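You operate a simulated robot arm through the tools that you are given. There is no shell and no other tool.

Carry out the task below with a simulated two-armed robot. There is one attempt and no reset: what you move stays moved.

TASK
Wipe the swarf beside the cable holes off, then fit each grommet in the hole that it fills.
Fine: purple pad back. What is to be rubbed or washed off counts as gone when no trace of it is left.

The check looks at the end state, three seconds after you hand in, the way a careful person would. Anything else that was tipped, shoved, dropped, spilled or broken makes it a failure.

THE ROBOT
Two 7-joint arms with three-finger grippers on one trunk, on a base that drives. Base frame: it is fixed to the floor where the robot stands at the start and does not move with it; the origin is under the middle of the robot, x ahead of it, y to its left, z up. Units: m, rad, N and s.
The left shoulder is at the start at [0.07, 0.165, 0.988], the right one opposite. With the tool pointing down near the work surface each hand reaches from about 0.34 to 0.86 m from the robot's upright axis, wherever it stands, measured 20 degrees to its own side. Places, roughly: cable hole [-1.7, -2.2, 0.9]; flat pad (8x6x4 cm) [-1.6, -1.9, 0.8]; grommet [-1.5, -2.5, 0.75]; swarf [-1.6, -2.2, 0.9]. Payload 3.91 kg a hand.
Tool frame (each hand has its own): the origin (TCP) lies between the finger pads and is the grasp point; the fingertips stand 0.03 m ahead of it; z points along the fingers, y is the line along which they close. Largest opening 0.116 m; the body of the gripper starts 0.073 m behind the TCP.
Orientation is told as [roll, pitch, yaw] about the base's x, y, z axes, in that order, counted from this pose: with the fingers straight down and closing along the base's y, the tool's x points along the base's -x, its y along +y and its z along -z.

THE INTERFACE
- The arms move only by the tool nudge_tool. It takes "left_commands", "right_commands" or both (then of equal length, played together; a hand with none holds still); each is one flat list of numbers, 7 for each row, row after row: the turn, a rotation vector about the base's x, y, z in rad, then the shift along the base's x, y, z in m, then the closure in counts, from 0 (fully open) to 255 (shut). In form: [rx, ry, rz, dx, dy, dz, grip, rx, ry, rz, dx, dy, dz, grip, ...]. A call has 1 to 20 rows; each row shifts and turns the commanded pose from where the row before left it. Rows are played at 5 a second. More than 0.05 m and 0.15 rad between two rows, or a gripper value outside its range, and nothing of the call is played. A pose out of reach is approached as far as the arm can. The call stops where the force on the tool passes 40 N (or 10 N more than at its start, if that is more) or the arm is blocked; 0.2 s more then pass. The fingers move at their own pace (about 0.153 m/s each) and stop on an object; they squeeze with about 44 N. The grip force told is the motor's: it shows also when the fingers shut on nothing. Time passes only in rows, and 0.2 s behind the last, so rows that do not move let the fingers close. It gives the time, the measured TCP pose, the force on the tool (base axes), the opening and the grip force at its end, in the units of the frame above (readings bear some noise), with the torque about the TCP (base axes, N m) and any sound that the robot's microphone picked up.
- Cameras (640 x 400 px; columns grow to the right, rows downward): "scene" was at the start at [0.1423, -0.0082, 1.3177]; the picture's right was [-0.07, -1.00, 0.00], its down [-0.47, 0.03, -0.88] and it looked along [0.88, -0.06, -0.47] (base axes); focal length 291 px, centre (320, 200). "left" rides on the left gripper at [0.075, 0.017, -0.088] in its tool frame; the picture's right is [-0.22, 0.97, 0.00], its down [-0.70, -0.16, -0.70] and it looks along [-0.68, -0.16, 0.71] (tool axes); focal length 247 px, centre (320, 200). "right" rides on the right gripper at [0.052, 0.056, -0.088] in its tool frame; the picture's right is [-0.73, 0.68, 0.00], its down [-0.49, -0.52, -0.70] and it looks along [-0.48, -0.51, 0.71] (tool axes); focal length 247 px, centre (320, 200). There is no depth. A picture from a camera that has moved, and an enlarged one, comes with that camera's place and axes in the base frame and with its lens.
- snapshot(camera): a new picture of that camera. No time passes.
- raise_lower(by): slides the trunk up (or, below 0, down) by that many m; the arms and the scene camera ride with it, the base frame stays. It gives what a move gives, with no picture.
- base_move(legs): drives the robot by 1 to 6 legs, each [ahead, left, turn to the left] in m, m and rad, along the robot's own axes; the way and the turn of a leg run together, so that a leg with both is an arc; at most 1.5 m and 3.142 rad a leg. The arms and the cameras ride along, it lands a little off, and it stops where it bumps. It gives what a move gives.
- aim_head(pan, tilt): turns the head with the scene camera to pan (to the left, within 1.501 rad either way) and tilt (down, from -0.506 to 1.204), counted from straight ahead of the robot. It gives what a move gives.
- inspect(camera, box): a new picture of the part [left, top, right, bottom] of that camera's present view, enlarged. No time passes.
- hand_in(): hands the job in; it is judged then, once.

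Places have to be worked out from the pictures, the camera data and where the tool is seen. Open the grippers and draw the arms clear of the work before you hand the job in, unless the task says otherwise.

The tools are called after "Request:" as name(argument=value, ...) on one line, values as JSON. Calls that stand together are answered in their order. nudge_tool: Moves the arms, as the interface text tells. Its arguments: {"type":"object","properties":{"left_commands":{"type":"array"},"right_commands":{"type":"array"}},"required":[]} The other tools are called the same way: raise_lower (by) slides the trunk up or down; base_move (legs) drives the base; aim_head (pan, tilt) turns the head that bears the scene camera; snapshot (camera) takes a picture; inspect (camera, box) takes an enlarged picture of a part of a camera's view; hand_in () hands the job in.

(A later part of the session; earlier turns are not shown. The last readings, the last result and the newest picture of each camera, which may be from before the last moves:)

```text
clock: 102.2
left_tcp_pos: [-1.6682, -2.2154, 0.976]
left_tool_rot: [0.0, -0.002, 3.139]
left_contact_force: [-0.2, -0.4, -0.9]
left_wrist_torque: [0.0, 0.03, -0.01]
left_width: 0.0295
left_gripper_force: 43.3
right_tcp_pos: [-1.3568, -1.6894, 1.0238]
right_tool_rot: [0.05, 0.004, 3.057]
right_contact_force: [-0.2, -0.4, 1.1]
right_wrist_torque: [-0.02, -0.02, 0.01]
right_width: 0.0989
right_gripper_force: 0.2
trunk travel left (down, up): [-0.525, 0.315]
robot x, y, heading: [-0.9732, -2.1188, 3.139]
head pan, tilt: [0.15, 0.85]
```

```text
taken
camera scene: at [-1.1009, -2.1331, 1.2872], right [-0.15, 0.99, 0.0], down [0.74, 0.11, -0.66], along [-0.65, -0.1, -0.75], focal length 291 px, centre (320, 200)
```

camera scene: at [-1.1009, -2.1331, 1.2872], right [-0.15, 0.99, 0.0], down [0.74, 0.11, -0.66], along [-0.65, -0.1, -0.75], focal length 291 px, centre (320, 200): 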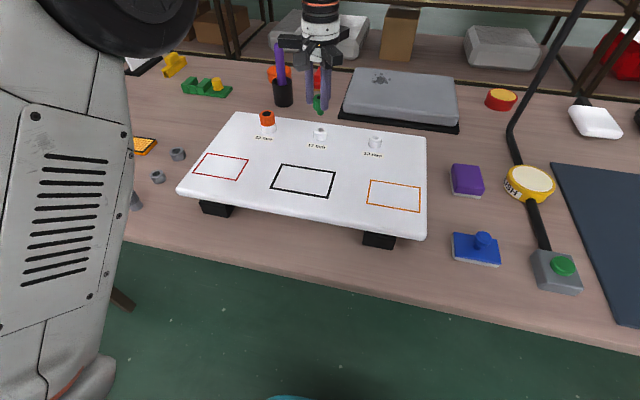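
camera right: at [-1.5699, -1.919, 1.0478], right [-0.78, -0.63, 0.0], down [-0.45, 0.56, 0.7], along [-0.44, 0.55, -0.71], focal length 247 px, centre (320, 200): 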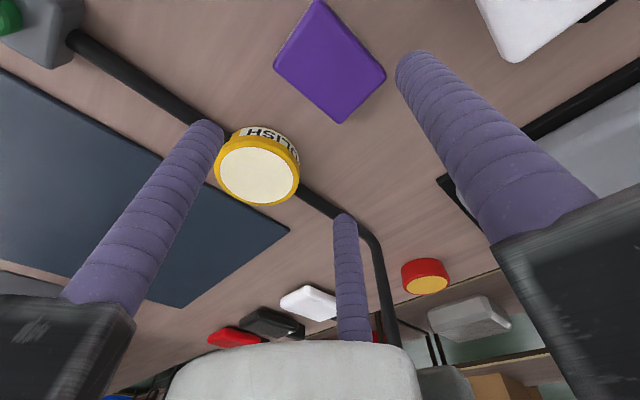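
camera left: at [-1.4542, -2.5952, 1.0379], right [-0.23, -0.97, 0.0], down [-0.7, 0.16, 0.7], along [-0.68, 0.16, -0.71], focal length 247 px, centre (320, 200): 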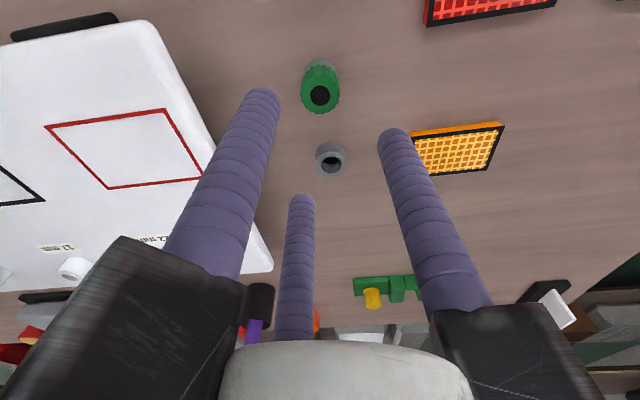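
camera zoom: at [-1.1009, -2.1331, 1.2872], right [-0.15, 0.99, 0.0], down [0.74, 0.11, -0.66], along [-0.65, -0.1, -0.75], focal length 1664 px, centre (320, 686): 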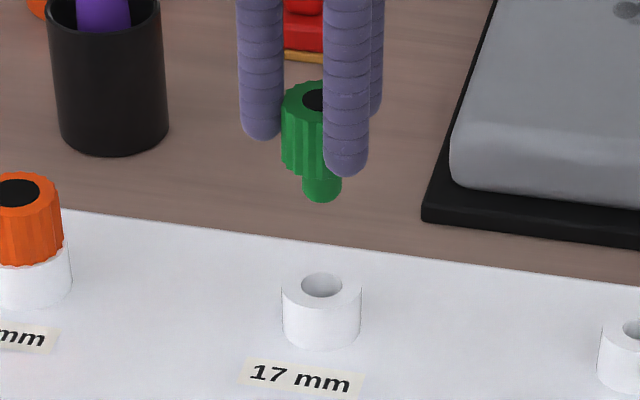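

Lateral alignment looks right in both cameras (calibrated against the orange success). I lower until the green plug is just above the 17 mm bore and check again.

Request:
nudge_tool(left_commands=[0, 0, 0, 0, 0, -0.02, 215, 0, 0, 0, 0, 0, -0.012, 215, 0, 0, 0, 0, 0, -0.008, 215, 0, 0, 0, 0, 0, 0, 215, 0, 0, 0, 0, 0, 0, 215])

Request:
inspect(camera="scene", box=[306, 116, 334, 138])

Request:
inspect(camera="left", box=[270, 60, 370, 140])

```text
clock: 103.3
left_tcp_pos: [-1.6698, -2.2158, 0.9357]
left_tool_rot: [0.0, 0.002, 3.139]
left_contact_force: [0.3, -0.3, -0.2]
left_wrist_torque: [-0.01, -0.01, 0.02]
left_width: 0.029
left_gripper_force: 44.0
right_tcp_pos: [-1.3539, -1.6883, 1.0242]
right_tool_rot: [0.05, 0.002, 3.057]
right_contact_force: [-0.8, -0.2, 0.6]
right_wrist_torque: [0.01, 0.03, 0.03]
right_width: 0.0991
right_gripper_force: 0.0
trunk travel left (down, up): [-0.525, 0.315]
robot x, y, heading: [-0.9756, -2.1242, 3.144]
head pan, tilt: [0.15, 0.85]
```

```text
16.00 times, centred on (320, 127) of scene
camera zoom: at [-1.1007, -2.1337, 1.2872], right [-0.15, 0.99, 0.0], down [0.74, 0.11, -0.66], along [-0.65, -0.1, -0.75], focal length 4660 px, centre (320, 1368)
```

zoom: 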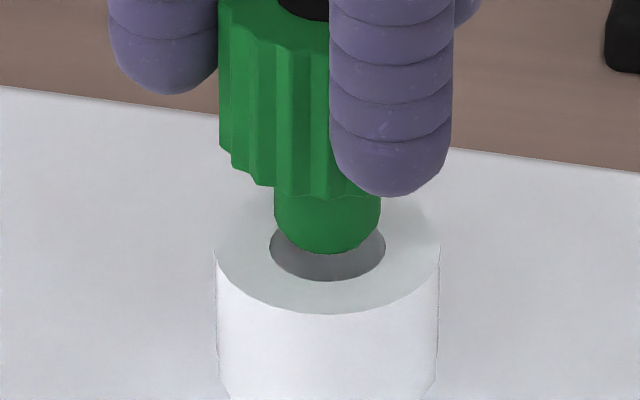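

```text
5.00 times, centred on (320, 100) of left
camera zoom: at [-1.5936, -2.2319, 1.0241], right [-0.23, -0.97, 0.0], down [-0.7, 0.16, 0.7], along [-0.68, 0.16, -0.71], focal length 1235 px, centre (320, 700)
```

zoom: 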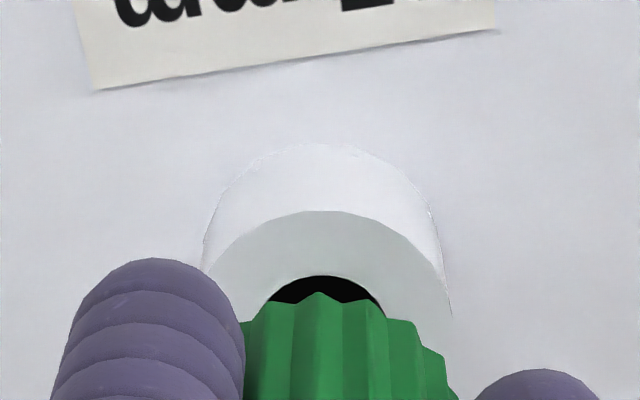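

The green plug (15.5 mm) is laterally centred over the 17 mm bore. I go down slowly and check.

Request:
nudge_tool(left_commands=[0, 0, 0, 0, 0, -0.002, 215, 0, 0, 0, 0, 0, -0.0015, 215, 0, 0, 0, 0, 0, 0, 215])

Request:
inspect(camera="scene", box=[306, 116, 334, 138])

```text
clock: 104.2
left_tcp_pos: [-1.6699, -2.215, 0.9318]
left_tool_rot: [-0.001, 0.0, 3.14]
left_contact_force: [-0.8, 0.1, -0.3]
left_wrist_torque: [0.01, -0.01, -0.01]
left_width: 0.0291
left_gripper_force: 44.2
right_tcp_pos: [-1.3538, -1.6884, 1.0236]
right_tool_rot: [0.048, 0.003, 3.059]
right_contact_force: [0.2, 0.0, 0.2]
right_wrist_torque: [0.0, 0.02, 0.02]
right_width: 0.0994
right_gripper_force: 0.1
trunk travel left (down, up): [-0.525, 0.315]
robot x, y, heading: [-0.9711, -2.1195, 3.142]
head pan, tilt: [0.15, 0.85]
```

```text
16.00 times, centred on (320, 127) of scene
camera zoom: at [-1.1006, -2.1336, 1.2872], right [-0.15, 0.99, 0.0], down [0.74, 0.11, -0.66], along [-0.65, -0.1, -0.75], focal length 4660 px, centre (320, 1368)
```

zoom: 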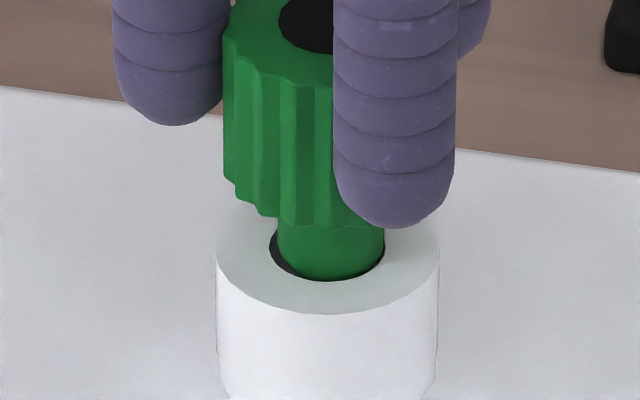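

The plug is at the rim, about 0.6 mm too far right now. I trim y by -0.5 mm and lower further.

Request:
nudge_tool(left_commands=[0, 0, 0, 0, -0.0005, 0, 215, 0, 0, 0, 0, 0, -0.0015, 215, 0, 0, 0, 0, 0, -0.0015, 215, 0, 0, 0, 0, 0, 0, 215])

Request:
inspect(camera="scene", box=[306, 116, 334, 138])

```text
clock: 105.2
left_tcp_pos: [-1.6711, -2.2148, 0.9297]
left_tool_rot: [0.001, 0.0, 3.138]
left_contact_force: [0.5, -0.3, 0.3]
left_wrist_torque: [-0.02, -0.01, -0.01]
left_width: 0.0291
left_gripper_force: 44.4
right_tcp_pos: [-1.3554, -1.6886, 1.0256]
right_tool_rot: [0.047, 0.002, 3.06]
right_contact_force: [0.6, -0.3, 0.8]
right_wrist_torque: [-0.01, -0.01, 0.0]
right_width: 0.099
right_gripper_force: 0.1
trunk travel left (down, up): [-0.525, 0.315]
robot x, y, heading: [-0.9754, -2.1183, 3.143]
head pan, tilt: [0.15, 0.85]
```

```text
16.00 times, centred on (320, 127) of scene
camera zoom: at [-1.1007, -2.1336, 1.2872], right [-0.15, 0.99, 0.0], down [0.74, 0.11, -0.66], along [-0.65, -0.1, -0.75], focal length 4660 px, centre (320, 1368)
```

zoom: 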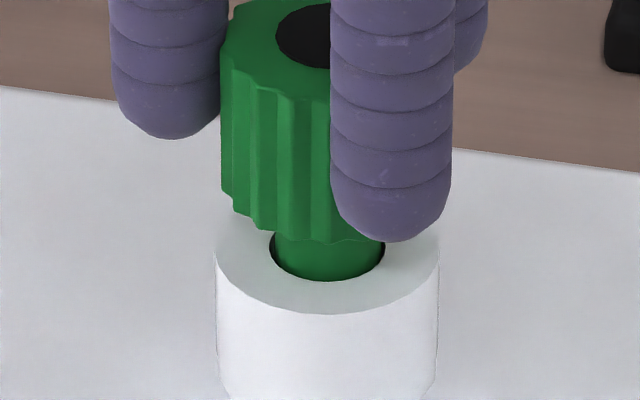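

The green plug is in the bore, centred, with no force. I lower on to seat it.

Request:
nudge_tool(left_commands=[0, 0, 0, 0, 0, -0.003, 215, 0, 0, 0, 0, 0, -0.003, 215, 0, 0, 0, 0, 0, -0.002, 215, 0, 0, 0, 0, 0, 0, 215])

Request:
inspect(camera="scene", box=[302, 112, 338, 140])

```text
clock: 106.2
left_tcp_pos: [-1.6702, -2.2155, 0.9193]
left_tool_rot: [0.0, 0.001, 3.14]
left_contact_force: [-0.6, 0.3, -0.4]
left_wrist_torque: [-0.01, 0.01, -0.04]
left_width: 0.029
left_gripper_force: 43.7
right_tcp_pos: [-1.3564, -1.6895, 1.0239]
right_tool_rot: [0.05, 0.002, 3.06]
right_contact_force: [-1.3, -0.5, -0.5]
right_wrist_torque: [0.02, 0.0, -0.03]
right_width: 0.099
right_gripper_force: 0.0
trunk travel left (down, up): [-0.525, 0.315]
robot x, y, heading: [-0.975, -2.1216, 3.138]
head pan, tilt: [0.15, 0.85]
```

```text
14.29 times, centred on (320, 126) of scene
camera zoom: at [-1.1007, -2.1336, 1.2872], right [-0.15, 0.99, 0.0], down [0.74, 0.11, -0.66], along [-0.65, -0.1, -0.75], focal length 4161 px, centre (320, 1257)
```

zoom: 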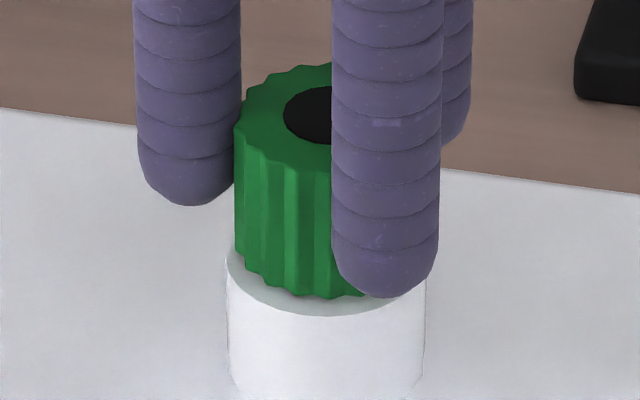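

Nearly seated; I lower 1 mm at a time until it rests.

Request:
nudge_tool(left_commands=[0, 0, 0, 0, 0, -0.001, 215, 0, 0, 0, 0, 0, -0.001, 215, 0, 0, 0, 0, 0, 0, 215])

Request:
nudge_tool(left_commands=[0, 0, 0, 0, 0, -0.001, 215, 0, 0, 0, 0, 0, 0, 215])

```text
clock: 107.0
left_tcp_pos: [-1.6694, -2.2152, 0.919]
left_tool_rot: [-0.001, -0.001, 3.141]
left_contact_force: [-0.8, 0.4, 1.4]
left_wrist_torque: [0.01, 0.05, 0.01]
left_width: 0.029
left_gripper_force: 44.2
right_tcp_pos: [-1.3548, -1.6891, 1.0251]
right_tool_rot: [0.049, 0.003, 3.057]
right_contact_force: [-0.2, -0.3, -0.2]
right_wrist_torque: [-0.02, 0.01, 0.03]
right_width: 0.0996
right_gripper_force: 0.0
trunk travel left (down, up): [-0.525, 0.315]
robot x, y, heading: [-0.9685, -2.116, 3.139]
head pan, tilt: [0.15, 0.85]
```

```text
clock: 107.5
left_tcp_pos: [-1.6705, -2.2152, 0.9185]
left_tool_rot: [0.001, -0.002, 3.14]
left_contact_force: [-0.9, 1.4, 4.6]
left_wrist_torque: [0.1, 0.02, 0.02]
left_width: 0.0291
left_gripper_force: 44.4
right_tcp_pos: [-1.3553, -1.6888, 1.0251]
right_tool_rot: [0.05, 0.001, 3.059]
right_contact_force: [0.0, -0.1, 0.4]
right_wrist_torque: [-0.02, -0.01, 0.0]
right_width: 0.0994
right_gripper_force: 0.1
trunk travel left (down, up): [-0.525, 0.315]
robot x, y, heading: [-0.9734, -2.1216, 3.144]
head pan, tilt: [0.15, 0.85]
```

Seated with about 5 N. I release, rise, and move to above the grey grommet.

Request:
nudge_tool(left_commands=[0, 0, 0, 0, 0, 0, 185, 0, 0, 0, 0, 0, 0, 160, 0, 0, 0, 0, 0, 0, 130, 0, 0, 0, 0, 0, 0, 123, 0, 0, 0, 0, 0, 0.01, 123, 0, 0, 0, 0, 0, 0.02, 123, 0, 0, 0, 0, 0, 0.03, 123, 0, 0, 0, 0, 0, 0, 123])

Request:
inspect(camera="scene", box=[240, 90, 400, 190])

Request:
nudge_tool(left_commands=[0, 0, 0, 0.0226, -0.03702, 0, 123, 0, 0, 0, 0.0226, -0.03702, 0, 123, 0, 0, 0, 0.0226, -0.03702, 0, 123, 0, 0, 0, 0.0226, -0.03702, 0, 123, 0, 0, 0, 0.0226, -0.03702, 0, 123, 0, 0, 0, 0.0226, -0.03702, 0, 123, 0, 0, 0, 0.0226, -0.03702, 0, 123, 0, 0, 0, 0.0226, -0.03702, 0, 123, 0, 0, 0, 0.0226, -0.03702, 0, 123, 0, 0, 0, 0.0226, -0.03702, 0, 123, 0, 0, 0, 0, 0, -0.028, 123, 0, 0, 0, 0, 0, 0, 123, 0, 0, 0, 0, 0, 0, 123])

Request:
snapshot(camera="left")

Request:
inspect(camera="left", box=[270, 60, 370, 140])

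```text
clock: 109.3
left_tcp_pos: [-1.6706, -2.2154, 0.9763]
left_tool_rot: [0.001, 0.0, 3.139]
left_contact_force: [0.8, -0.7, -0.1]
left_wrist_torque: [-0.02, -0.02, -0.01]
left_width: 0.0602
left_gripper_force: 0.1
right_tcp_pos: [-1.3545, -1.6889, 1.0249]
right_tool_rot: [0.047, 0.004, 3.059]
right_contact_force: [0.6, -0.3, 0.1]
right_wrist_torque: [0.01, -0.02, 0.03]
right_width: 0.0992
right_gripper_force: 0.0
trunk travel left (down, up): [-0.525, 0.315]
robot x, y, heading: [-0.9707, -2.1194, 3.143]
head pan, tilt: [0.15, 0.85]
```

```text
4.00 times, centred on (320, 140) of scene
camera zoom: at [-1.1012, -2.1337, 1.2872], right [-0.15, 0.99, 0.0], down [0.74, 0.11, -0.66], along [-0.65, -0.1, -0.75], focal length 1165 px, centre (320, 440)
```

zoom: 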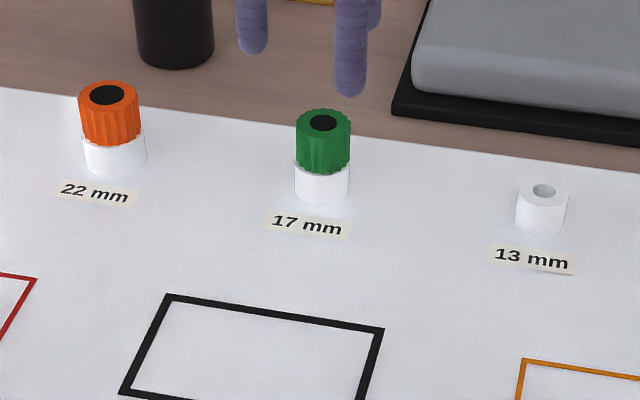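

```text
clock: 112.2
left_tcp_pos: [-1.441, -2.5834, 0.9533]
left_tool_rot: [0.0, 0.0, 3.139]
left_contact_force: [-0.1, 0.5, 0.1]
left_wrist_torque: [0.01, 0.02, 0.04]
left_width: 0.06
left_gripper_force: 0.1
right_tcp_pos: [-1.3557, -1.6889, 1.0255]
right_tool_rot: [0.049, 0.004, 3.06]
right_contact_force: [0.3, -0.4, -0.4]
right_wrist_torque: [0.02, -0.02, 0.02]
right_width: 0.0992
right_gripper_force: 0.1
trunk travel left (down, up): [-0.525, 0.315]
robot x, y, heading: [-0.9773, -2.1194, 3.137]
head pan, tilt: [0.15, 0.85]
```

```text
taken
camera left: at [-1.3643, -2.5987, 1.0408], right [-0.23, -0.97, 0.0], down [-0.7, 0.16, 0.7], along [-0.68, 0.16, -0.71], focal length 247 px, centre (320, 200)
```

left: 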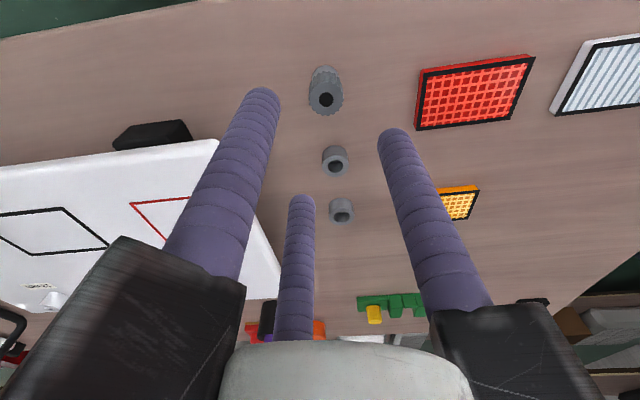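

```text
5.00 times, centred on (320, 100) of left
camera zoom: at [-1.3643, -2.5987, 1.0408], right [-0.23, -0.97, 0.0], down [-0.7, 0.16, 0.7], along [-0.68, 0.16, -0.71], focal length 1235 px, centre (320, 700)
```

zoom: 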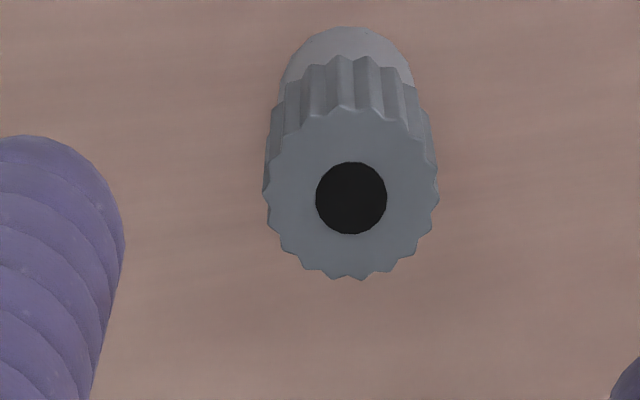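

The disc is offset, about 5 mm in -x and 3.5 mm in -y from the tool axis. I apply that correction and look again.

Request:
nudge_tool(left_commands=[0, 0, 0, -0.005, -0.0035, 0, 123, 0, 0, 0, 0, 0, 0, 123, 0, 0, 0, 0, 0, 0, 123])

Request:
inspect(camera="left", box=[270, 60, 370, 140])

```text
clock: 113.0
left_tcp_pos: [-1.4474, -2.5873, 0.9516]
left_tool_rot: [0.0, 0.001, 3.139]
left_contact_force: [0.8, 0.1, 0.5]
left_wrist_torque: [0.0, 0.01, 0.04]
left_width: 0.0599
left_gripper_force: 0.1
right_tcp_pos: [-1.355, -1.6884, 1.0245]
right_tool_rot: [0.049, 0.001, 3.059]
right_contact_force: [0.5, -0.3, 0.4]
right_wrist_torque: [0.01, 0.01, 0.02]
right_width: 0.0993
right_gripper_force: 0.1
trunk travel left (down, up): [-0.525, 0.315]
robot x, y, heading: [-0.9737, -2.1205, 3.135]
head pan, tilt: [0.15, 0.85]
```

```text
5.00 times, centred on (320, 100) of left
camera zoom: at [-1.3699, -2.6035, 1.0405], right [-0.23, -0.97, 0.0], down [-0.7, 0.16, 0.7], along [-0.68, 0.16, -0.71], focal length 1235 px, centre (320, 700)
```

zoom: 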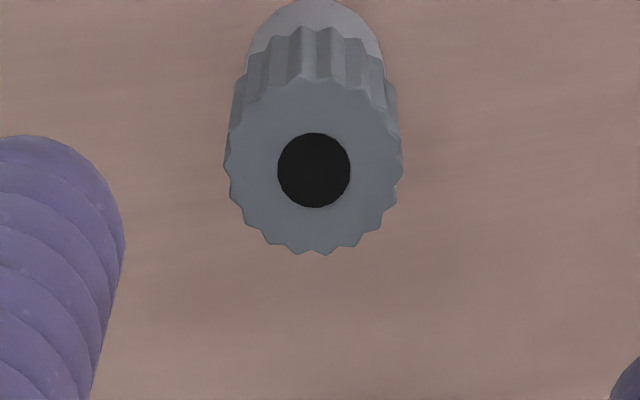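

Now aligned within about 1 mm. I trim +1 mm in y, descend and close on the grey head.

Request:
nudge_tool(left_commands=[0, 0, 0, 0.0005, 0.001, -0.04, 123, 0, 0, 0, 0, 0, -0.03, 123, 0, 0, 0, 0, 0, -0.015, 123, 0, 0, 0, 0, 0, -0.01, 123, 0, 0, 0, 0, 0, 0, 123])

Request:
snapshot(camera="left")

Request:
inspect(camera="scene", box=[90, 110, 190, 220])

```text
clock: 114.2
left_tcp_pos: [-1.4481, -2.5854, 0.8551]
left_tool_rot: [0.001, -0.002, 3.14]
left_contact_force: [-0.3, 0.0, -0.1]
left_wrist_torque: [0.01, 0.01, -0.03]
left_width: 0.0602
left_gripper_force: 0.0
right_tcp_pos: [-1.3552, -1.6889, 1.0253]
right_tool_rot: [0.05, 0.001, 3.057]
right_contact_force: [0.4, 0.1, -0.8]
right_wrist_torque: [-0.01, -0.01, -0.01]
right_width: 0.0992
right_gripper_force: 0.0
trunk travel left (down, up): [-0.525, 0.315]
robot x, y, heading: [-0.9807, -2.12, 3.143]
head pan, tilt: [0.15, 0.85]
```

```text
taken
camera left: at [-1.3723, -2.6025, 0.9437], right [-0.23, -0.97, 0.0], down [-0.7, 0.16, 0.7], along [-0.68, 0.16, -0.71], focal length 247 px, centre (320, 200)
```

left: 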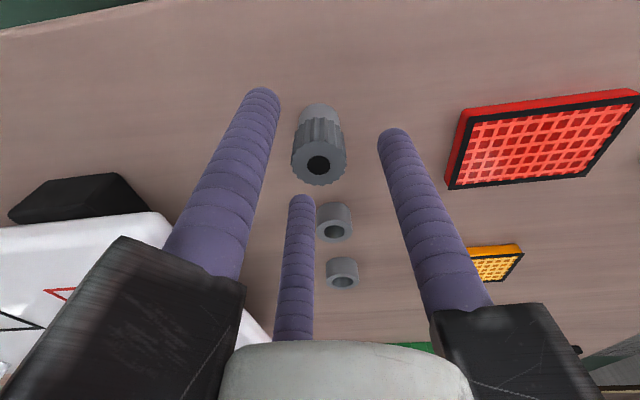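

```text
3.64 times, centred on (140, 165) of scene
camera zoom: at [-1.1003, -2.1335, 1.2873], right [-0.15, 0.99, 0.0], down [0.74, 0.11, -0.66], along [-0.65, -0.1, -0.75], focal length 1059 px, centre (974, 327)
```

zoom: 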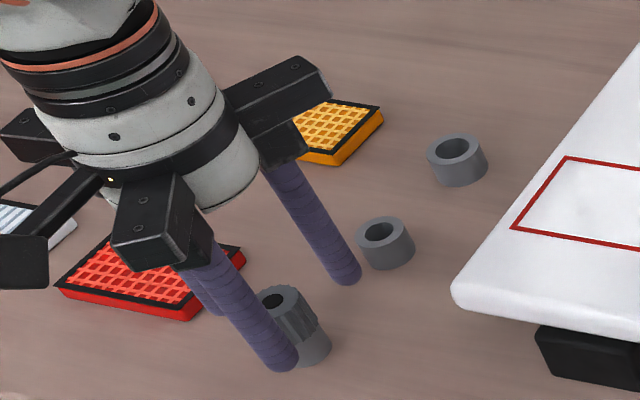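

The disc is about 1.2 mm toward +y from the axis; I shift that much and close slowly.

Request:
nudge_tool(left_commands=[0, 0, 0, 0, 0.0012, 0, 123, 0, 0, 0, 0, 0, 0, 150, 0, 0, 0, 0, 0, 0, 165, 0, 0, 0, 0, 0, 0, 180, 0, 0, 0, 0, 0, 0, 200, 0, 0, 0, 0, 0, 0, 220, 0, 0, 0, 0, 0, 0, 220])

Request:
snapshot(camera="left")

```text
clock: 115.8
left_tcp_pos: [-1.4474, -2.5858, 0.8556]
left_tool_rot: [0.0, 0.002, 3.14]
left_contact_force: [6.0, -3.5, 0.6]
left_wrist_torque: [-0.17, -0.25, -0.02]
left_width: 0.0264
left_gripper_force: 44.2
right_tcp_pos: [-1.3549, -1.6886, 1.0246]
right_tool_rot: [0.05, 0.001, 3.059]
right_contact_force: [-0.4, -0.7, 0.6]
right_wrist_torque: [0.0, -0.02, 0.02]
right_width: 0.0994
right_gripper_force: 0.2
trunk travel left (down, up): [-0.525, 0.315]
robot x, y, heading: [-0.9731, -2.1181, 3.137]
head pan, tilt: [0.15, 0.85]
```

```text
taken
camera left: at [-1.3716, -2.6026, 0.9432], right [-0.23, -0.97, 0.0], down [-0.7, 0.16, 0.7], along [-0.68, 0.16, -0.71], focal length 247 px, centre (320, 200)
```

left: 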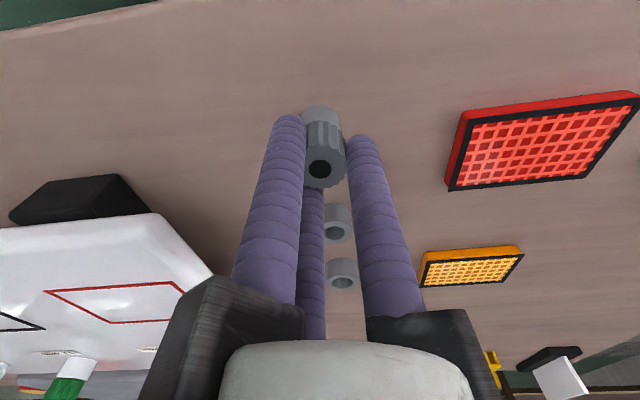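

Grey is gripped at 0.026 m. I lift it out and carry it part way over the panel, then shift the base 0.1 m to the right so the 13 mm boss stays on the left arm's side.

Request:
nudge_tool(left_commands=[0, 0, 0, 0, 0, 0.01, 220, 0, 0, 0, 0, 0, 0.02, 220, 0, 0, 0, 0, 0, 0.03, 220, 0, 0, 0, 0, 0, 0.04, 220, 0, 0, 0, 0, 0, 0.02, 220, 0, 0, 0, -0.0211, 0.0401, 0, 220, 0, 0, 0, -0.0211, 0.0401, 0, 220, 0, 0, 0, -0.0211, 0.0401, 0, 220, 0, 0, 0, -0.0211, 0.0401, 0, 220, 0, 0, 0, -0.0211, 0.0401, 0, 220, 0, 0, 0, 0, 0, 0, 220])

Request:
snapshot(camera="scene")

Request:
base_move(legs=[[0, -0.1, 0]])

Request:
snapshot(camera="scene")

```text
clock: 118.2
left_tcp_pos: [-1.5551, -2.3868, 0.9721]
left_tool_rot: [-0.001, 0.0, 3.139]
left_contact_force: [-0.5, -1.0, -0.7]
left_wrist_torque: [0.01, -0.02, 0.0]
left_width: 0.0264
left_gripper_force: 44.1
right_tcp_pos: [-1.3548, -1.6893, 1.026]
right_tool_rot: [0.051, 0.002, 3.06]
right_contact_force: [0.4, 0.1, 0.1]
right_wrist_torque: [0.04, 0.02, 0.01]
right_width: 0.0994
right_gripper_force: 0.1
trunk travel left (down, up): [-0.525, 0.315]
robot x, y, heading: [-0.9716, -2.1201, 3.136]
head pan, tilt: [0.15, 0.85]
```

```text
taken
camera scene: at [-1.1, -2.1344, 1.2873], right [-0.15, 0.99, 0.0], down [0.74, 0.11, -0.66], along [-0.65, -0.1, -0.75], focal length 291 px, centre (320, 200)
```

scene: 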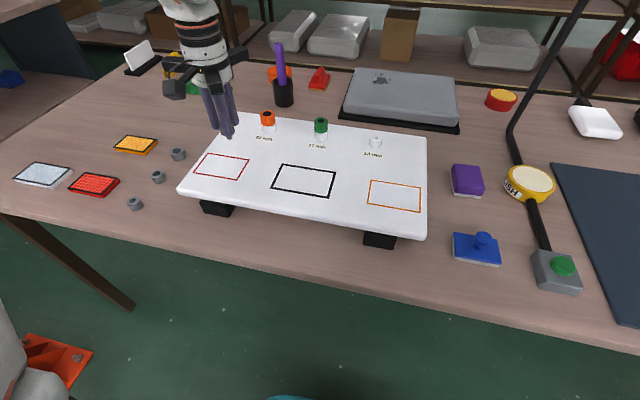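

```text
clock: 119.3
left_tcp_pos: [-1.5551, -2.2823, 0.9724]
left_tool_rot: [-0.001, -0.001, 3.136]
left_contact_force: [-0.9, 0.2, -0.6]
left_wrist_torque: [-0.01, -0.02, 0.02]
left_width: 0.0263
left_gripper_force: 44.0
right_tcp_pos: [-1.3541, -1.586, 1.0236]
right_tool_rot: [0.051, 0.003, 3.055]
right_contact_force: [0.2, 0.8, -0.1]
right_wrist_torque: [-0.03, -0.01, -0.03]
right_width: 0.0991
right_gripper_force: 0.0
trunk travel left (down, up): [-0.525, 0.315]
robot x, y, heading: [-0.9749, -2.0195, 3.136]
head pan, tilt: [0.15, 0.85]
```

```text
taken
camera scene: at [-1.1004, -2.0304, 1.2872], right [-0.15, 0.99, 0.0], down [0.74, 0.11, -0.66], along [-0.65, -0.1, -0.75], focal length 291 px, centre (320, 200)
```

scene: 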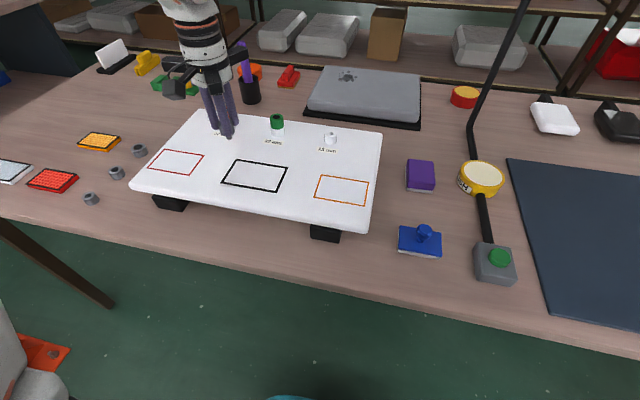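

The base moved cleanly. I bring the grey grommet above the 13 mm boss.

Request:
nudge_tool(left_commands=[0, 0, 0, -0.02084, 0.03938, 0, 220, 0, 0, 0, -0.02084, 0.03938, 0, 220, 0, 0, 0, -0.02084, 0.03938, 0, 220, 0, 0, 0, -0.02084, 0.03938, 0, 220, 0, 0, 0, -0.02084, 0.03938, 0, 220, 0, 0, 0, 0, 0, 0, 220, 0, 0, 0, 0, 0, 0, 220])

Request:
inspect(camera="left", box=[270, 60, 370, 140])

Request:
inspect(camera="scene", box=[295, 85, 365, 155])

```text
clock: 120.9
left_tcp_pos: [-1.6643, -2.0823, 0.969]
left_tool_rot: [-0.002, -0.002, 3.139]
left_contact_force: [-0.1, 0.0, 1.1]
left_wrist_torque: [-0.03, -0.01, 0.02]
left_width: 0.0264
left_gripper_force: 44.2
right_tcp_pos: [-1.356, -1.5847, 1.0234]
right_tool_rot: [0.054, 0.003, 3.056]
right_contact_force: [-0.3, 0.0, 0.8]
right_wrist_torque: [0.0, 0.01, 0.0]
right_width: 0.0992
right_gripper_force: 0.0
trunk travel left (down, up): [-0.525, 0.315]
robot x, y, heading: [-0.9733, -2.0165, 3.14]
head pan, tilt: [0.15, 0.85]
```

```text
5.00 times, centred on (320, 100) of left
camera zoom: at [-1.5876, -2.0985, 1.0581], right [-0.23, -0.97, 0.0], down [-0.7, 0.16, 0.7], along [-0.68, 0.16, -0.71], focal length 1235 px, centre (320, 700)
```

zoom: 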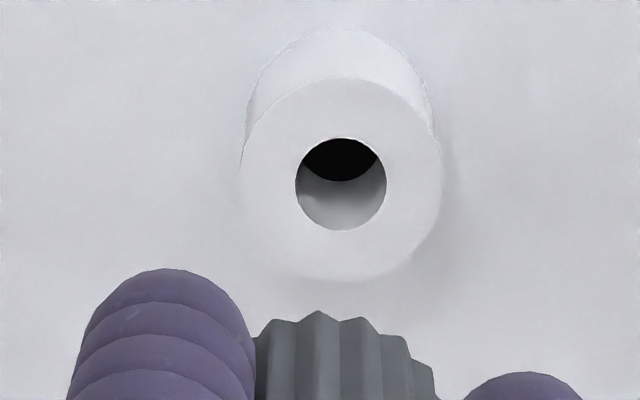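

```text
5.71 times, centred on (330, 120) of scene
camera zoom: at [-1.1008, -2.0305, 1.2872], right [-0.15, 0.99, 0.0], down [0.74, 0.11, -0.66], along [-0.65, -0.1, -0.75], focal length 1664 px, centre (263, 657)
```

zoom: 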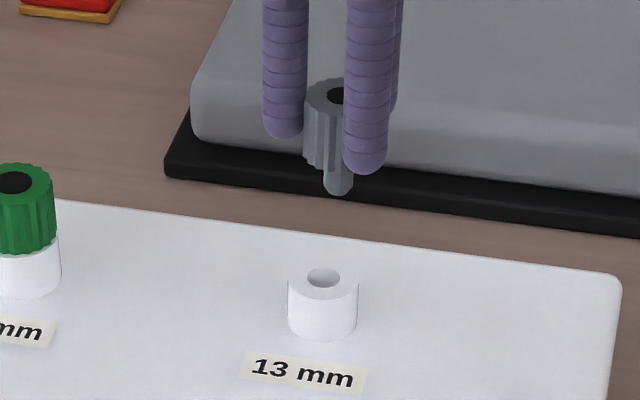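

The tool overshot: the bore is about 5.5 mm toward +x and 3.5 mm toward -y of the plug axis (cameras and readings agree). I correct and look again.

Request:
nudge_tool(left_commands=[0, 0, 0, 0.0055, -0.0037, 0, 220, 0, 0, 0, 0, 0, 0, 220, 0, 0, 0, 0, 0, 0, 220])

Request:
inspect(camera="left", box=[270, 60, 370, 140])

Request:
inspect(camera="scene", box=[295, 85, 365, 155])

```text
clock: 121.7
left_tcp_pos: [-1.657, -2.0865, 0.9702]
left_tool_rot: [0.0, 0.0, 3.138]
left_contact_force: [0.2, 0.0, 0.6]
left_wrist_torque: [0.03, -0.03, 0.04]
left_width: 0.0264
left_gripper_force: 43.6
right_tcp_pos: [-1.3539, -1.5849, 1.024]
right_tool_rot: [0.052, 0.001, 3.055]
right_contact_force: [-0.3, 0.4, -0.3]
right_wrist_torque: [-0.02, 0.0, 0.0]
right_width: 0.0991
right_gripper_force: 0.0
trunk travel left (down, up): [-0.525, 0.315]
robot x, y, heading: [-0.9708, -2.0193, 3.137]
head pan, tilt: [0.15, 0.85]
```

```text
5.00 times, centred on (320, 100) of left
camera zoom: at [-1.5811, -2.1038, 1.0584], right [-0.23, -0.97, 0.0], down [-0.7, 0.16, 0.7], along [-0.68, 0.16, -0.71], focal length 1235 px, centre (320, 700)
```

zoom: 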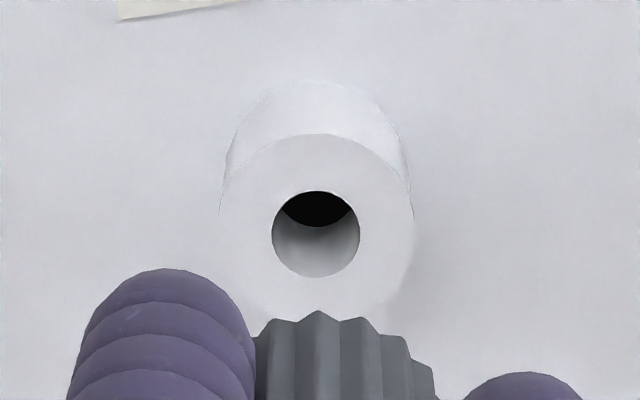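

```text
5.71 times, centred on (330, 120) of scene
camera zoom: at [-1.1002, -2.0311, 1.2873], right [-0.15, 0.99, 0.0], down [0.74, 0.11, -0.66], along [-0.65, -0.1, -0.75], focal length 1664 px, centre (263, 657)
```

zoom: 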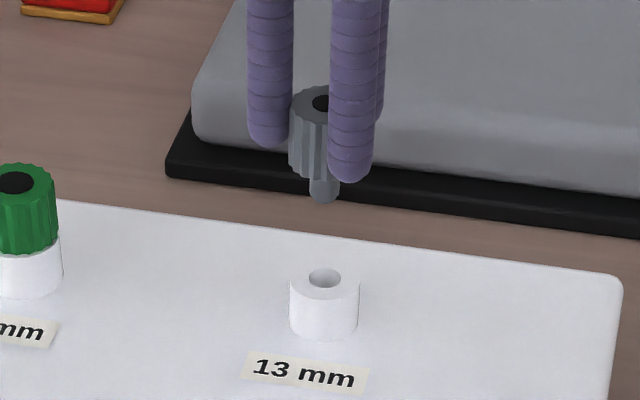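

Now a slight overcorrection: the bore is about 1.5 mm toward +y and 0.8 mm toward -x. I trim that and lower to just above the bore.

Request:
nudge_tool(left_commands=[0, 0, 0, -0.0008, 0.0015, 0, 220, 0, 0, 0, 0, 0, -0.015, 220, 0, 0, 0, 0, 0, -0.01, 220, 0, 0, 0, 0, 0, -0.008, 220, 0, 0, 0, 0, 0, 0, 220, 0, 0, 0, 0, 0, 0, 220])

Request:
inspect(camera="left", box=[270, 60, 370, 140])

Request:
inspect(camera="scene", box=[317, 120, 345, 142])

```text
clock: 123.1
left_tcp_pos: [-1.6552, -2.0877, 0.9399]
left_tool_rot: [0.0, 0.0, 3.137]
left_contact_force: [0.2, 0.1, -0.7]
left_wrist_torque: [0.0, 0.0, -0.01]
left_width: 0.0262
left_gripper_force: 44.1
right_tcp_pos: [-1.3542, -1.5849, 1.0241]
right_tool_rot: [0.056, 0.004, 3.055]
right_contact_force: [0.5, 0.1, -0.2]
right_wrist_torque: [0.0, 0.01, 0.01]
right_width: 0.0991
right_gripper_force: 0.1
trunk travel left (down, up): [-0.525, 0.315]
robot x, y, heading: [-0.9738, -2.0183, 3.134]
head pan, tilt: [0.15, 0.85]
```

```text
5.00 times, centred on (320, 100) of left
camera zoom: at [-1.5793, -2.1039, 1.0266], right [-0.23, -0.97, 0.0], down [-0.7, 0.16, 0.7], along [-0.68, 0.16, -0.71], focal length 1235 px, centre (320, 700)
```

zoom: 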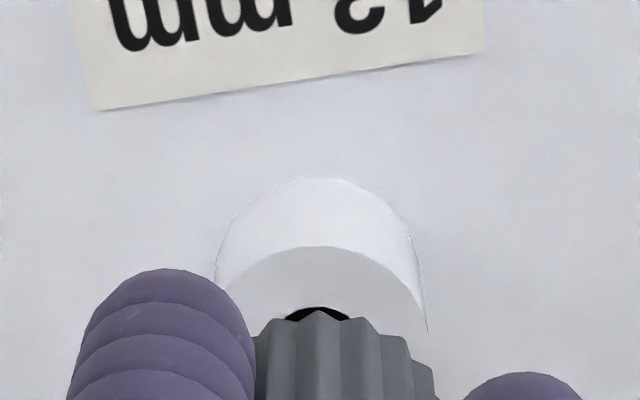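

```text
16.00 times, centred on (331, 131) of scene
camera zoom: at [-1.1005, -2.031, 1.2872], right [-0.15, 0.99, 0.0], down [0.74, 0.11, -0.66], along [-0.65, -0.1, -0.75], focal length 4660 px, centre (144, 1304)
```

zoom: 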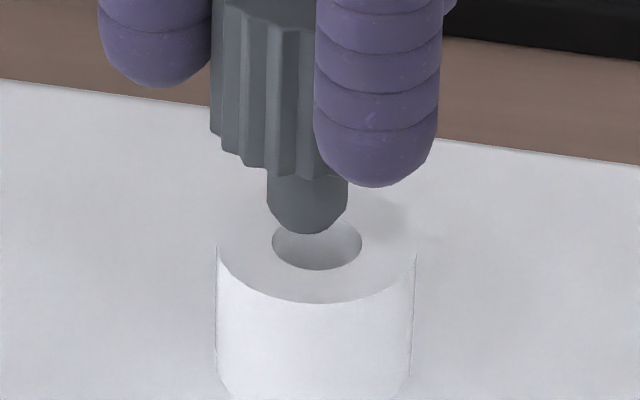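

The plug is now about 3.5 mm too far toward +x and 1.5 mm too far toward -y (readings and both cameras). I correct at this height and re-check.

Request:
nudge_tool(left_commands=[0, 0, 0, -0.0035, 0.0015, 0, 220, 0, 0, 0, 0, 0, 0, 220, 0, 0, 0, 0, 0, 0, 220])

Request:
inspect(camera="left", box=[270, 60, 370, 140])

Request:
inspect(camera="scene", box=[317, 120, 345, 142])

```text
clock: 123.9
left_tcp_pos: [-1.6588, -2.0872, 0.9373]
left_tool_rot: [0.001, 0.001, 3.138]
left_contact_force: [0.1, 0.3, 0.0]
left_wrist_torque: [-0.02, -0.01, -0.01]
left_width: 0.0262
left_gripper_force: 44.3
right_tcp_pos: [-1.354, -1.5855, 1.0237]
right_tool_rot: [0.054, 0.004, 3.058]
right_contact_force: [-0.5, -0.5, -0.1]
right_wrist_torque: [0.02, -0.05, -0.02]
right_width: 0.0992
right_gripper_force: 0.1
trunk travel left (down, up): [-0.525, 0.315]
robot x, y, heading: [-0.9752, -2.022, 3.143]
head pan, tilt: [0.15, 0.85]
```

```text
5.00 times, centred on (320, 100) of left
camera zoom: at [-1.5824, -2.1031, 1.026], right [-0.23, -0.97, 0.0], down [-0.7, 0.16, 0.7], along [-0.68, 0.16, -0.71], focal length 1235 px, centre (320, 700)
```

zoom: 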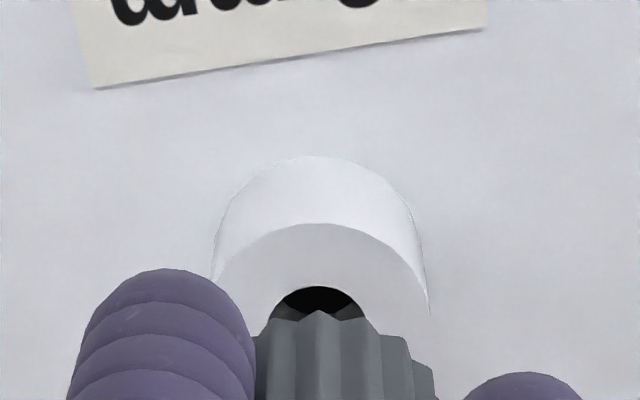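

```text
16.00 times, centred on (331, 131) of scene
camera zoom: at [-1.1005, -2.031, 1.2872], right [-0.15, 0.99, 0.0], down [0.74, 0.11, -0.66], along [-0.65, -0.1, -0.75], focal length 4660 px, centre (144, 1304)
```

zoom: 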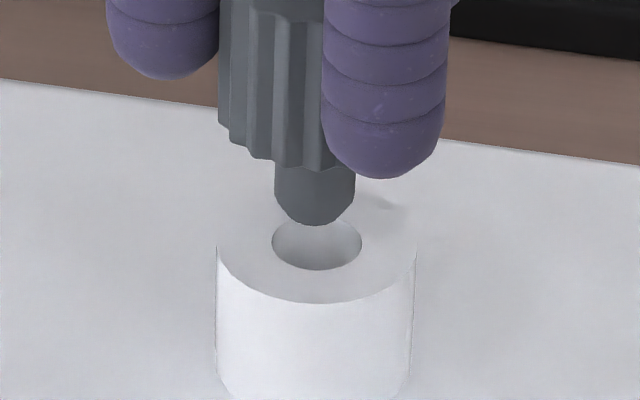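

Now within about 0.5 mm. I trim (-0.4,+0.6) mm and lower 3.5 mm.

Request:
nudge_tool(left_commands=[0, 0, 0, -0.0004, 0.0006, 0, 220, 0, 0, 0, 0, 0, -0.002, 220, 0, 0, 0, 0, 0, -0.0015, 220, 0, 0, 0, 0, 0, 0, 220, 0, 0, 0, 0, 0, 0, 220])

Request:
inspect(camera="left", box=[270, 60, 370, 140])

Request:
inspect(camera="scene", box=[317, 120, 345, 142])

```text
clock: 125.1
left_tcp_pos: [-1.6592, -2.0879, 0.9349]
left_tool_rot: [0.0, 0.001, 3.138]
left_contact_force: [0.1, 0.5, -0.1]
left_wrist_torque: [-0.01, 0.0, 0.0]
left_width: 0.0264
left_gripper_force: 43.7
right_tcp_pos: [-1.3539, -1.586, 1.0248]
right_tool_rot: [0.054, 0.004, 3.056]
right_contact_force: [-0.2, -0.3, -0.2]
right_wrist_torque: [0.03, -0.03, -0.03]
right_width: 0.0993
right_gripper_force: 0.1
trunk travel left (down, up): [-0.525, 0.315]
robot x, y, heading: [-0.9716, -2.0193, 3.138]
head pan, tilt: [0.15, 0.85]
```

```text
5.00 times, centred on (320, 100) of left
camera zoom: at [-1.5832, -2.1034, 1.0231], right [-0.23, -0.97, 0.0], down [-0.7, 0.16, 0.7], along [-0.68, 0.16, -0.71], focal length 1235 px, centre (320, 700)
```

zoom: 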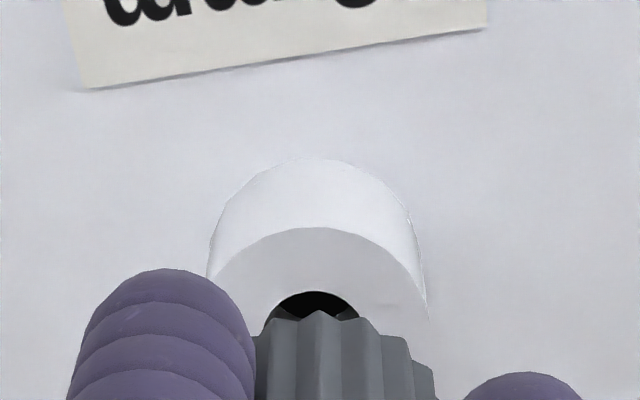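

```text
16.00 times, centred on (331, 131) of scene
camera zoom: at [-1.1004, -2.031, 1.2872], right [-0.15, 0.99, 0.0], down [0.74, 0.11, -0.66], along [-0.65, -0.1, -0.75], focal length 4660 px, centre (144, 1304)
```

zoom: 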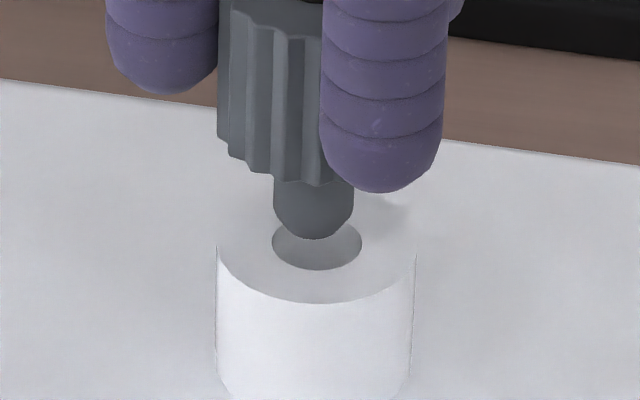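

The plug still sits about 0.6–1.2 mm toward -y; small steps are not fully followed. I nudge (+0.4,+1.2) mm and lower 2.5 mm.

Request:
nudge_tool(left_commands=[0, 0, 0, 0.0004, 0.0012, 0, 220, 0, 0, 0, 0, 0, -0.0015, 220, 0, 0, 0, 0, 0, -0.001, 220, 0, 0, 0, 0, 0, 0, 220, 0, 0, 0, 0, 0, 0, 220])

Request:
inspect(camera="left", box=[270, 60, 370, 140])

Request:
inspect(camera="scene", box=[317, 120, 345, 142])

```text
clock: 126.3
left_tcp_pos: [-1.6593, -2.0852, 0.9308]
left_tool_rot: [0.0, -0.001, 3.138]
left_contact_force: [1.1, 0.1, -0.3]
left_wrist_torque: [-0.02, 0.01, -0.01]
left_width: 0.0261
left_gripper_force: 43.7
right_tcp_pos: [-1.3548, -1.5858, 1.0236]
right_tool_rot: [0.055, 0.005, 3.058]
right_contact_force: [-0.6, 0.1, -0.1]
right_wrist_torque: [-0.03, 0.01, 0.01]
right_width: 0.0994
right_gripper_force: 0.1
trunk travel left (down, up): [-0.525, 0.315]
robot x, y, heading: [-0.9714, -2.0175, 3.137]
head pan, tilt: [0.15, 0.85]
```

```text
5.00 times, centred on (320, 100) of left
camera zoom: at [-1.5823, -2.102, 1.0204], right [-0.23, -0.97, 0.0], down [-0.7, 0.16, 0.7], along [-0.68, 0.16, -0.71], focal length 1235 px, centre (320, 700)
```

zoom: 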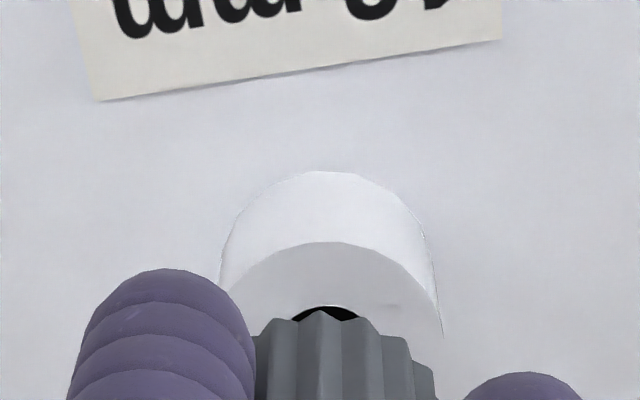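

```text
16.00 times, centred on (331, 131) of scene
camera zoom: at [-1.1004, -2.031, 1.2872], right [-0.15, 0.99, 0.0], down [0.74, 0.11, -0.66], along [-0.65, -0.1, -0.75], focal length 4660 px, centre (144, 1304)
```

zoom: 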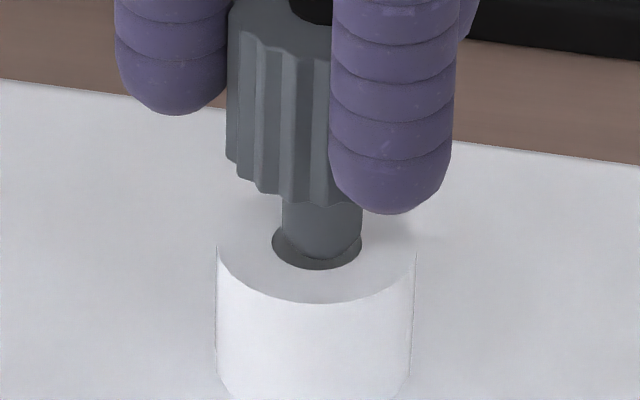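

Very close now: about 0.5 mm too far right, with the plug tip just above the rim. I trim -0.4 mm in y and lower 2 mm.

Request:
nudge_tool(left_commands=[0, 0, 0, 0, -0.0004, -0.001, 220, 0, 0, 0, 0, 0, -0.001, 220, 0, 0, 0, 0, 0, 0, 220, 0, 0, 0, 0, 0, 0, 220])

Request:
inspect(camera="scene", box=[317, 120, 345, 142])

```text
clock: 127.3
left_tcp_pos: [-1.6582, -2.0864, 0.9305]
left_tool_rot: [0.002, 0.0, 3.138]
left_contact_force: [0.0, 0.2, -0.4]
left_wrist_torque: [0.02, -0.02, -0.02]
left_width: 0.0264
left_gripper_force: 44.1
right_tcp_pos: [-1.3537, -1.5853, 1.0237]
right_tool_rot: [0.053, 0.003, 3.056]
right_contact_force: [0.6, -0.5, 0.1]
right_wrist_torque: [0.02, -0.02, -0.05]
right_width: 0.099
right_gripper_force: 0.1
trunk travel left (down, up): [-0.525, 0.315]
robot x, y, heading: [-0.972, -2.0142, 3.135]
head pan, tilt: [0.15, 0.85]
```

```text
16.00 times, centred on (331, 131) of scene
camera zoom: at [-1.1004, -2.031, 1.2872], right [-0.15, 0.99, 0.0], down [0.74, 0.11, -0.66], along [-0.65, -0.1, -0.75], focal length 4660 px, centre (144, 1304)
```

zoom: 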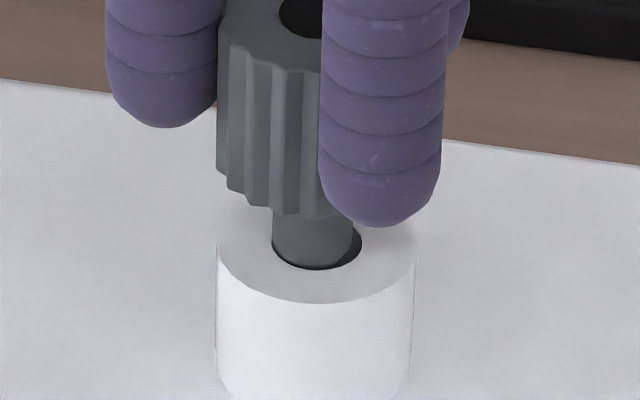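

The plug swung 0.65 mm to the left side of the bore. I trim +0.5 mm in y only and look before lowering.

Request:
nudge_tool(left_commands=[0, 0, 0, 0, 0.0005, 0, 220, 0, 0, 0, 0, 0, 0, 220])

Request:
inspect(camera="scene", box=[317, 120, 345, 142])

```text
clock: 127.9
left_tcp_pos: [-1.6592, -2.0866, 0.9316]
left_tool_rot: [0.0, 0.001, 3.138]
left_contact_force: [-0.7, -0.2, -0.2]
left_wrist_torque: [-0.04, 0.04, 0.02]
left_width: 0.0261
left_gripper_force: 43.6
right_tcp_pos: [-1.3545, -1.5852, 1.0241]
right_tool_rot: [0.053, 0.005, 3.055]
right_contact_force: [0.0, -0.2, 0.3]
right_wrist_torque: [0.01, 0.01, 0.01]
right_width: 0.0988
right_gripper_force: 0.1
trunk travel left (down, up): [-0.525, 0.315]
robot x, y, heading: [-0.9757, -2.0213, 3.14]
head pan, tilt: [0.15, 0.85]
```

```text
16.00 times, centred on (331, 131) of scene
camera zoom: at [-1.1004, -2.031, 1.2872], right [-0.15, 0.99, 0.0], down [0.74, 0.11, -0.66], along [-0.65, -0.1, -0.75], focal length 4660 px, centre (144, 1304)
```

zoom: 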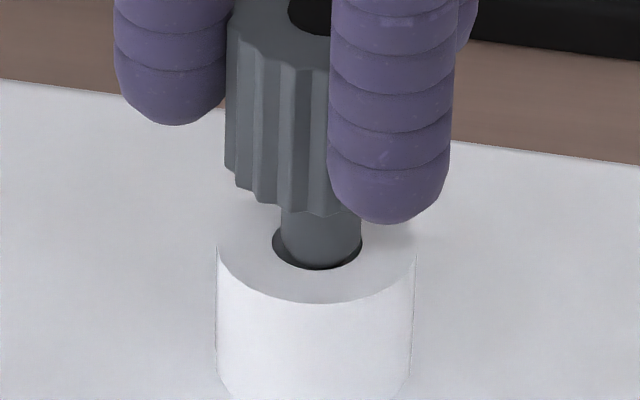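

It moved 1.3 mm for a 0.5 mm command. I hold still once and look again, to tell jitter from a real offset.

Request:
nudge_tool(left_commands=[0, 0, 0, 0, 0, 0, 220])

Request:
inspect(camera="scene", box=[317, 120, 345, 142])

Request:
nudge_tool(left_commands=[0, 0, 0, 0, -0.0002, 0, 220, 0, 0, 0, 0, 0, 0, 220])

Request:
inspect(camera="scene", box=[317, 120, 345, 142])

```text
clock: 128.3
left_tcp_pos: [-1.6586, -2.0847, 0.9308]
left_tool_rot: [-0.001, 0.0, 3.139]
left_contact_force: [0.8, -0.5, -0.2]
left_wrist_torque: [-0.01, -0.03, 0.0]
left_width: 0.0261
left_gripper_force: 44.3
right_tcp_pos: [-1.3545, -1.588, 1.0239]
right_tool_rot: [0.054, 0.004, 3.056]
right_contact_force: [-0.2, 0.6, 0.0]
right_wrist_torque: [0.0, 0.02, -0.05]
right_width: 0.0992
right_gripper_force: 0.1
trunk travel left (down, up): [-0.525, 0.315]
robot x, y, heading: [-0.9742, -2.0178, 3.139]
head pan, tilt: [0.15, 0.85]
```

```text
16.00 times, centred on (331, 131) of scene
camera zoom: at [-1.1004, -2.031, 1.2872], right [-0.15, 0.99, 0.0], down [0.74, 0.11, -0.66], along [-0.65, -0.1, -0.75], focal length 4660 px, centre (144, 1304)
```

zoom: 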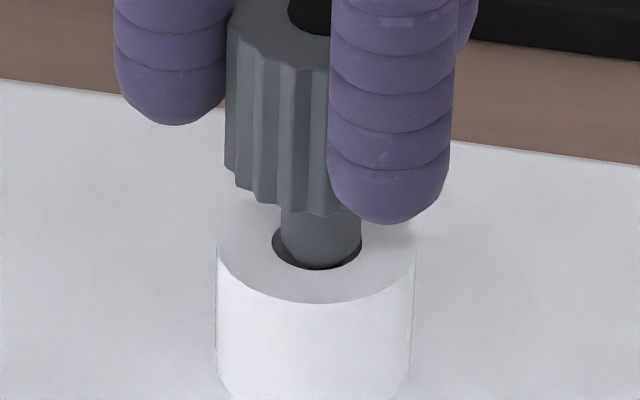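

```text
clock: 128.9
left_tcp_pos: [-1.6605, -2.0853, 0.9308]
left_tool_rot: [0.0, -0.001, 3.139]
left_contact_force: [0.3, -0.1, 0.3]
left_wrist_torque: [0.01, 0.01, 0.02]
left_width: 0.0262
left_gripper_force: 44.1
right_tcp_pos: [-1.3534, -1.5859, 1.0243]
right_tool_rot: [0.054, 0.004, 3.057]
right_contact_force: [0.2, 0.5, -0.5]
right_wrist_torque: [0.03, 0.01, -0.02]
right_width: 0.0992
right_gripper_force: 0.0
trunk travel left (down, up): [-0.525, 0.315]
robot x, y, heading: [-0.9741, -2.0178, 3.141]
head pan, tilt: [0.15, 0.85]
```

```text
16.00 times, centred on (331, 131) of scene
camera zoom: at [-1.1004, -2.031, 1.2872], right [-0.15, 0.99, 0.0], down [0.74, 0.11, -0.66], along [-0.65, -0.1, -0.75], focal length 4660 px, centre (144, 1304)
```

zoom: 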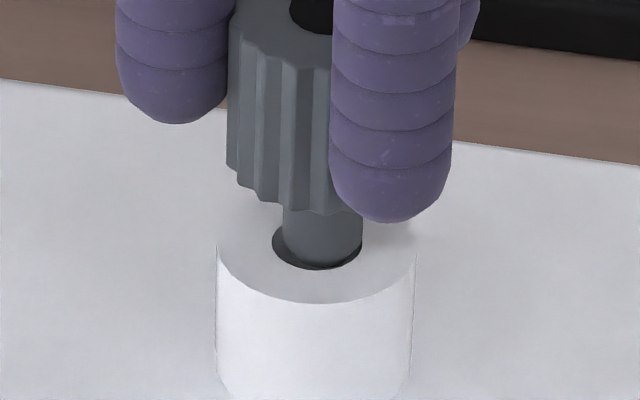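

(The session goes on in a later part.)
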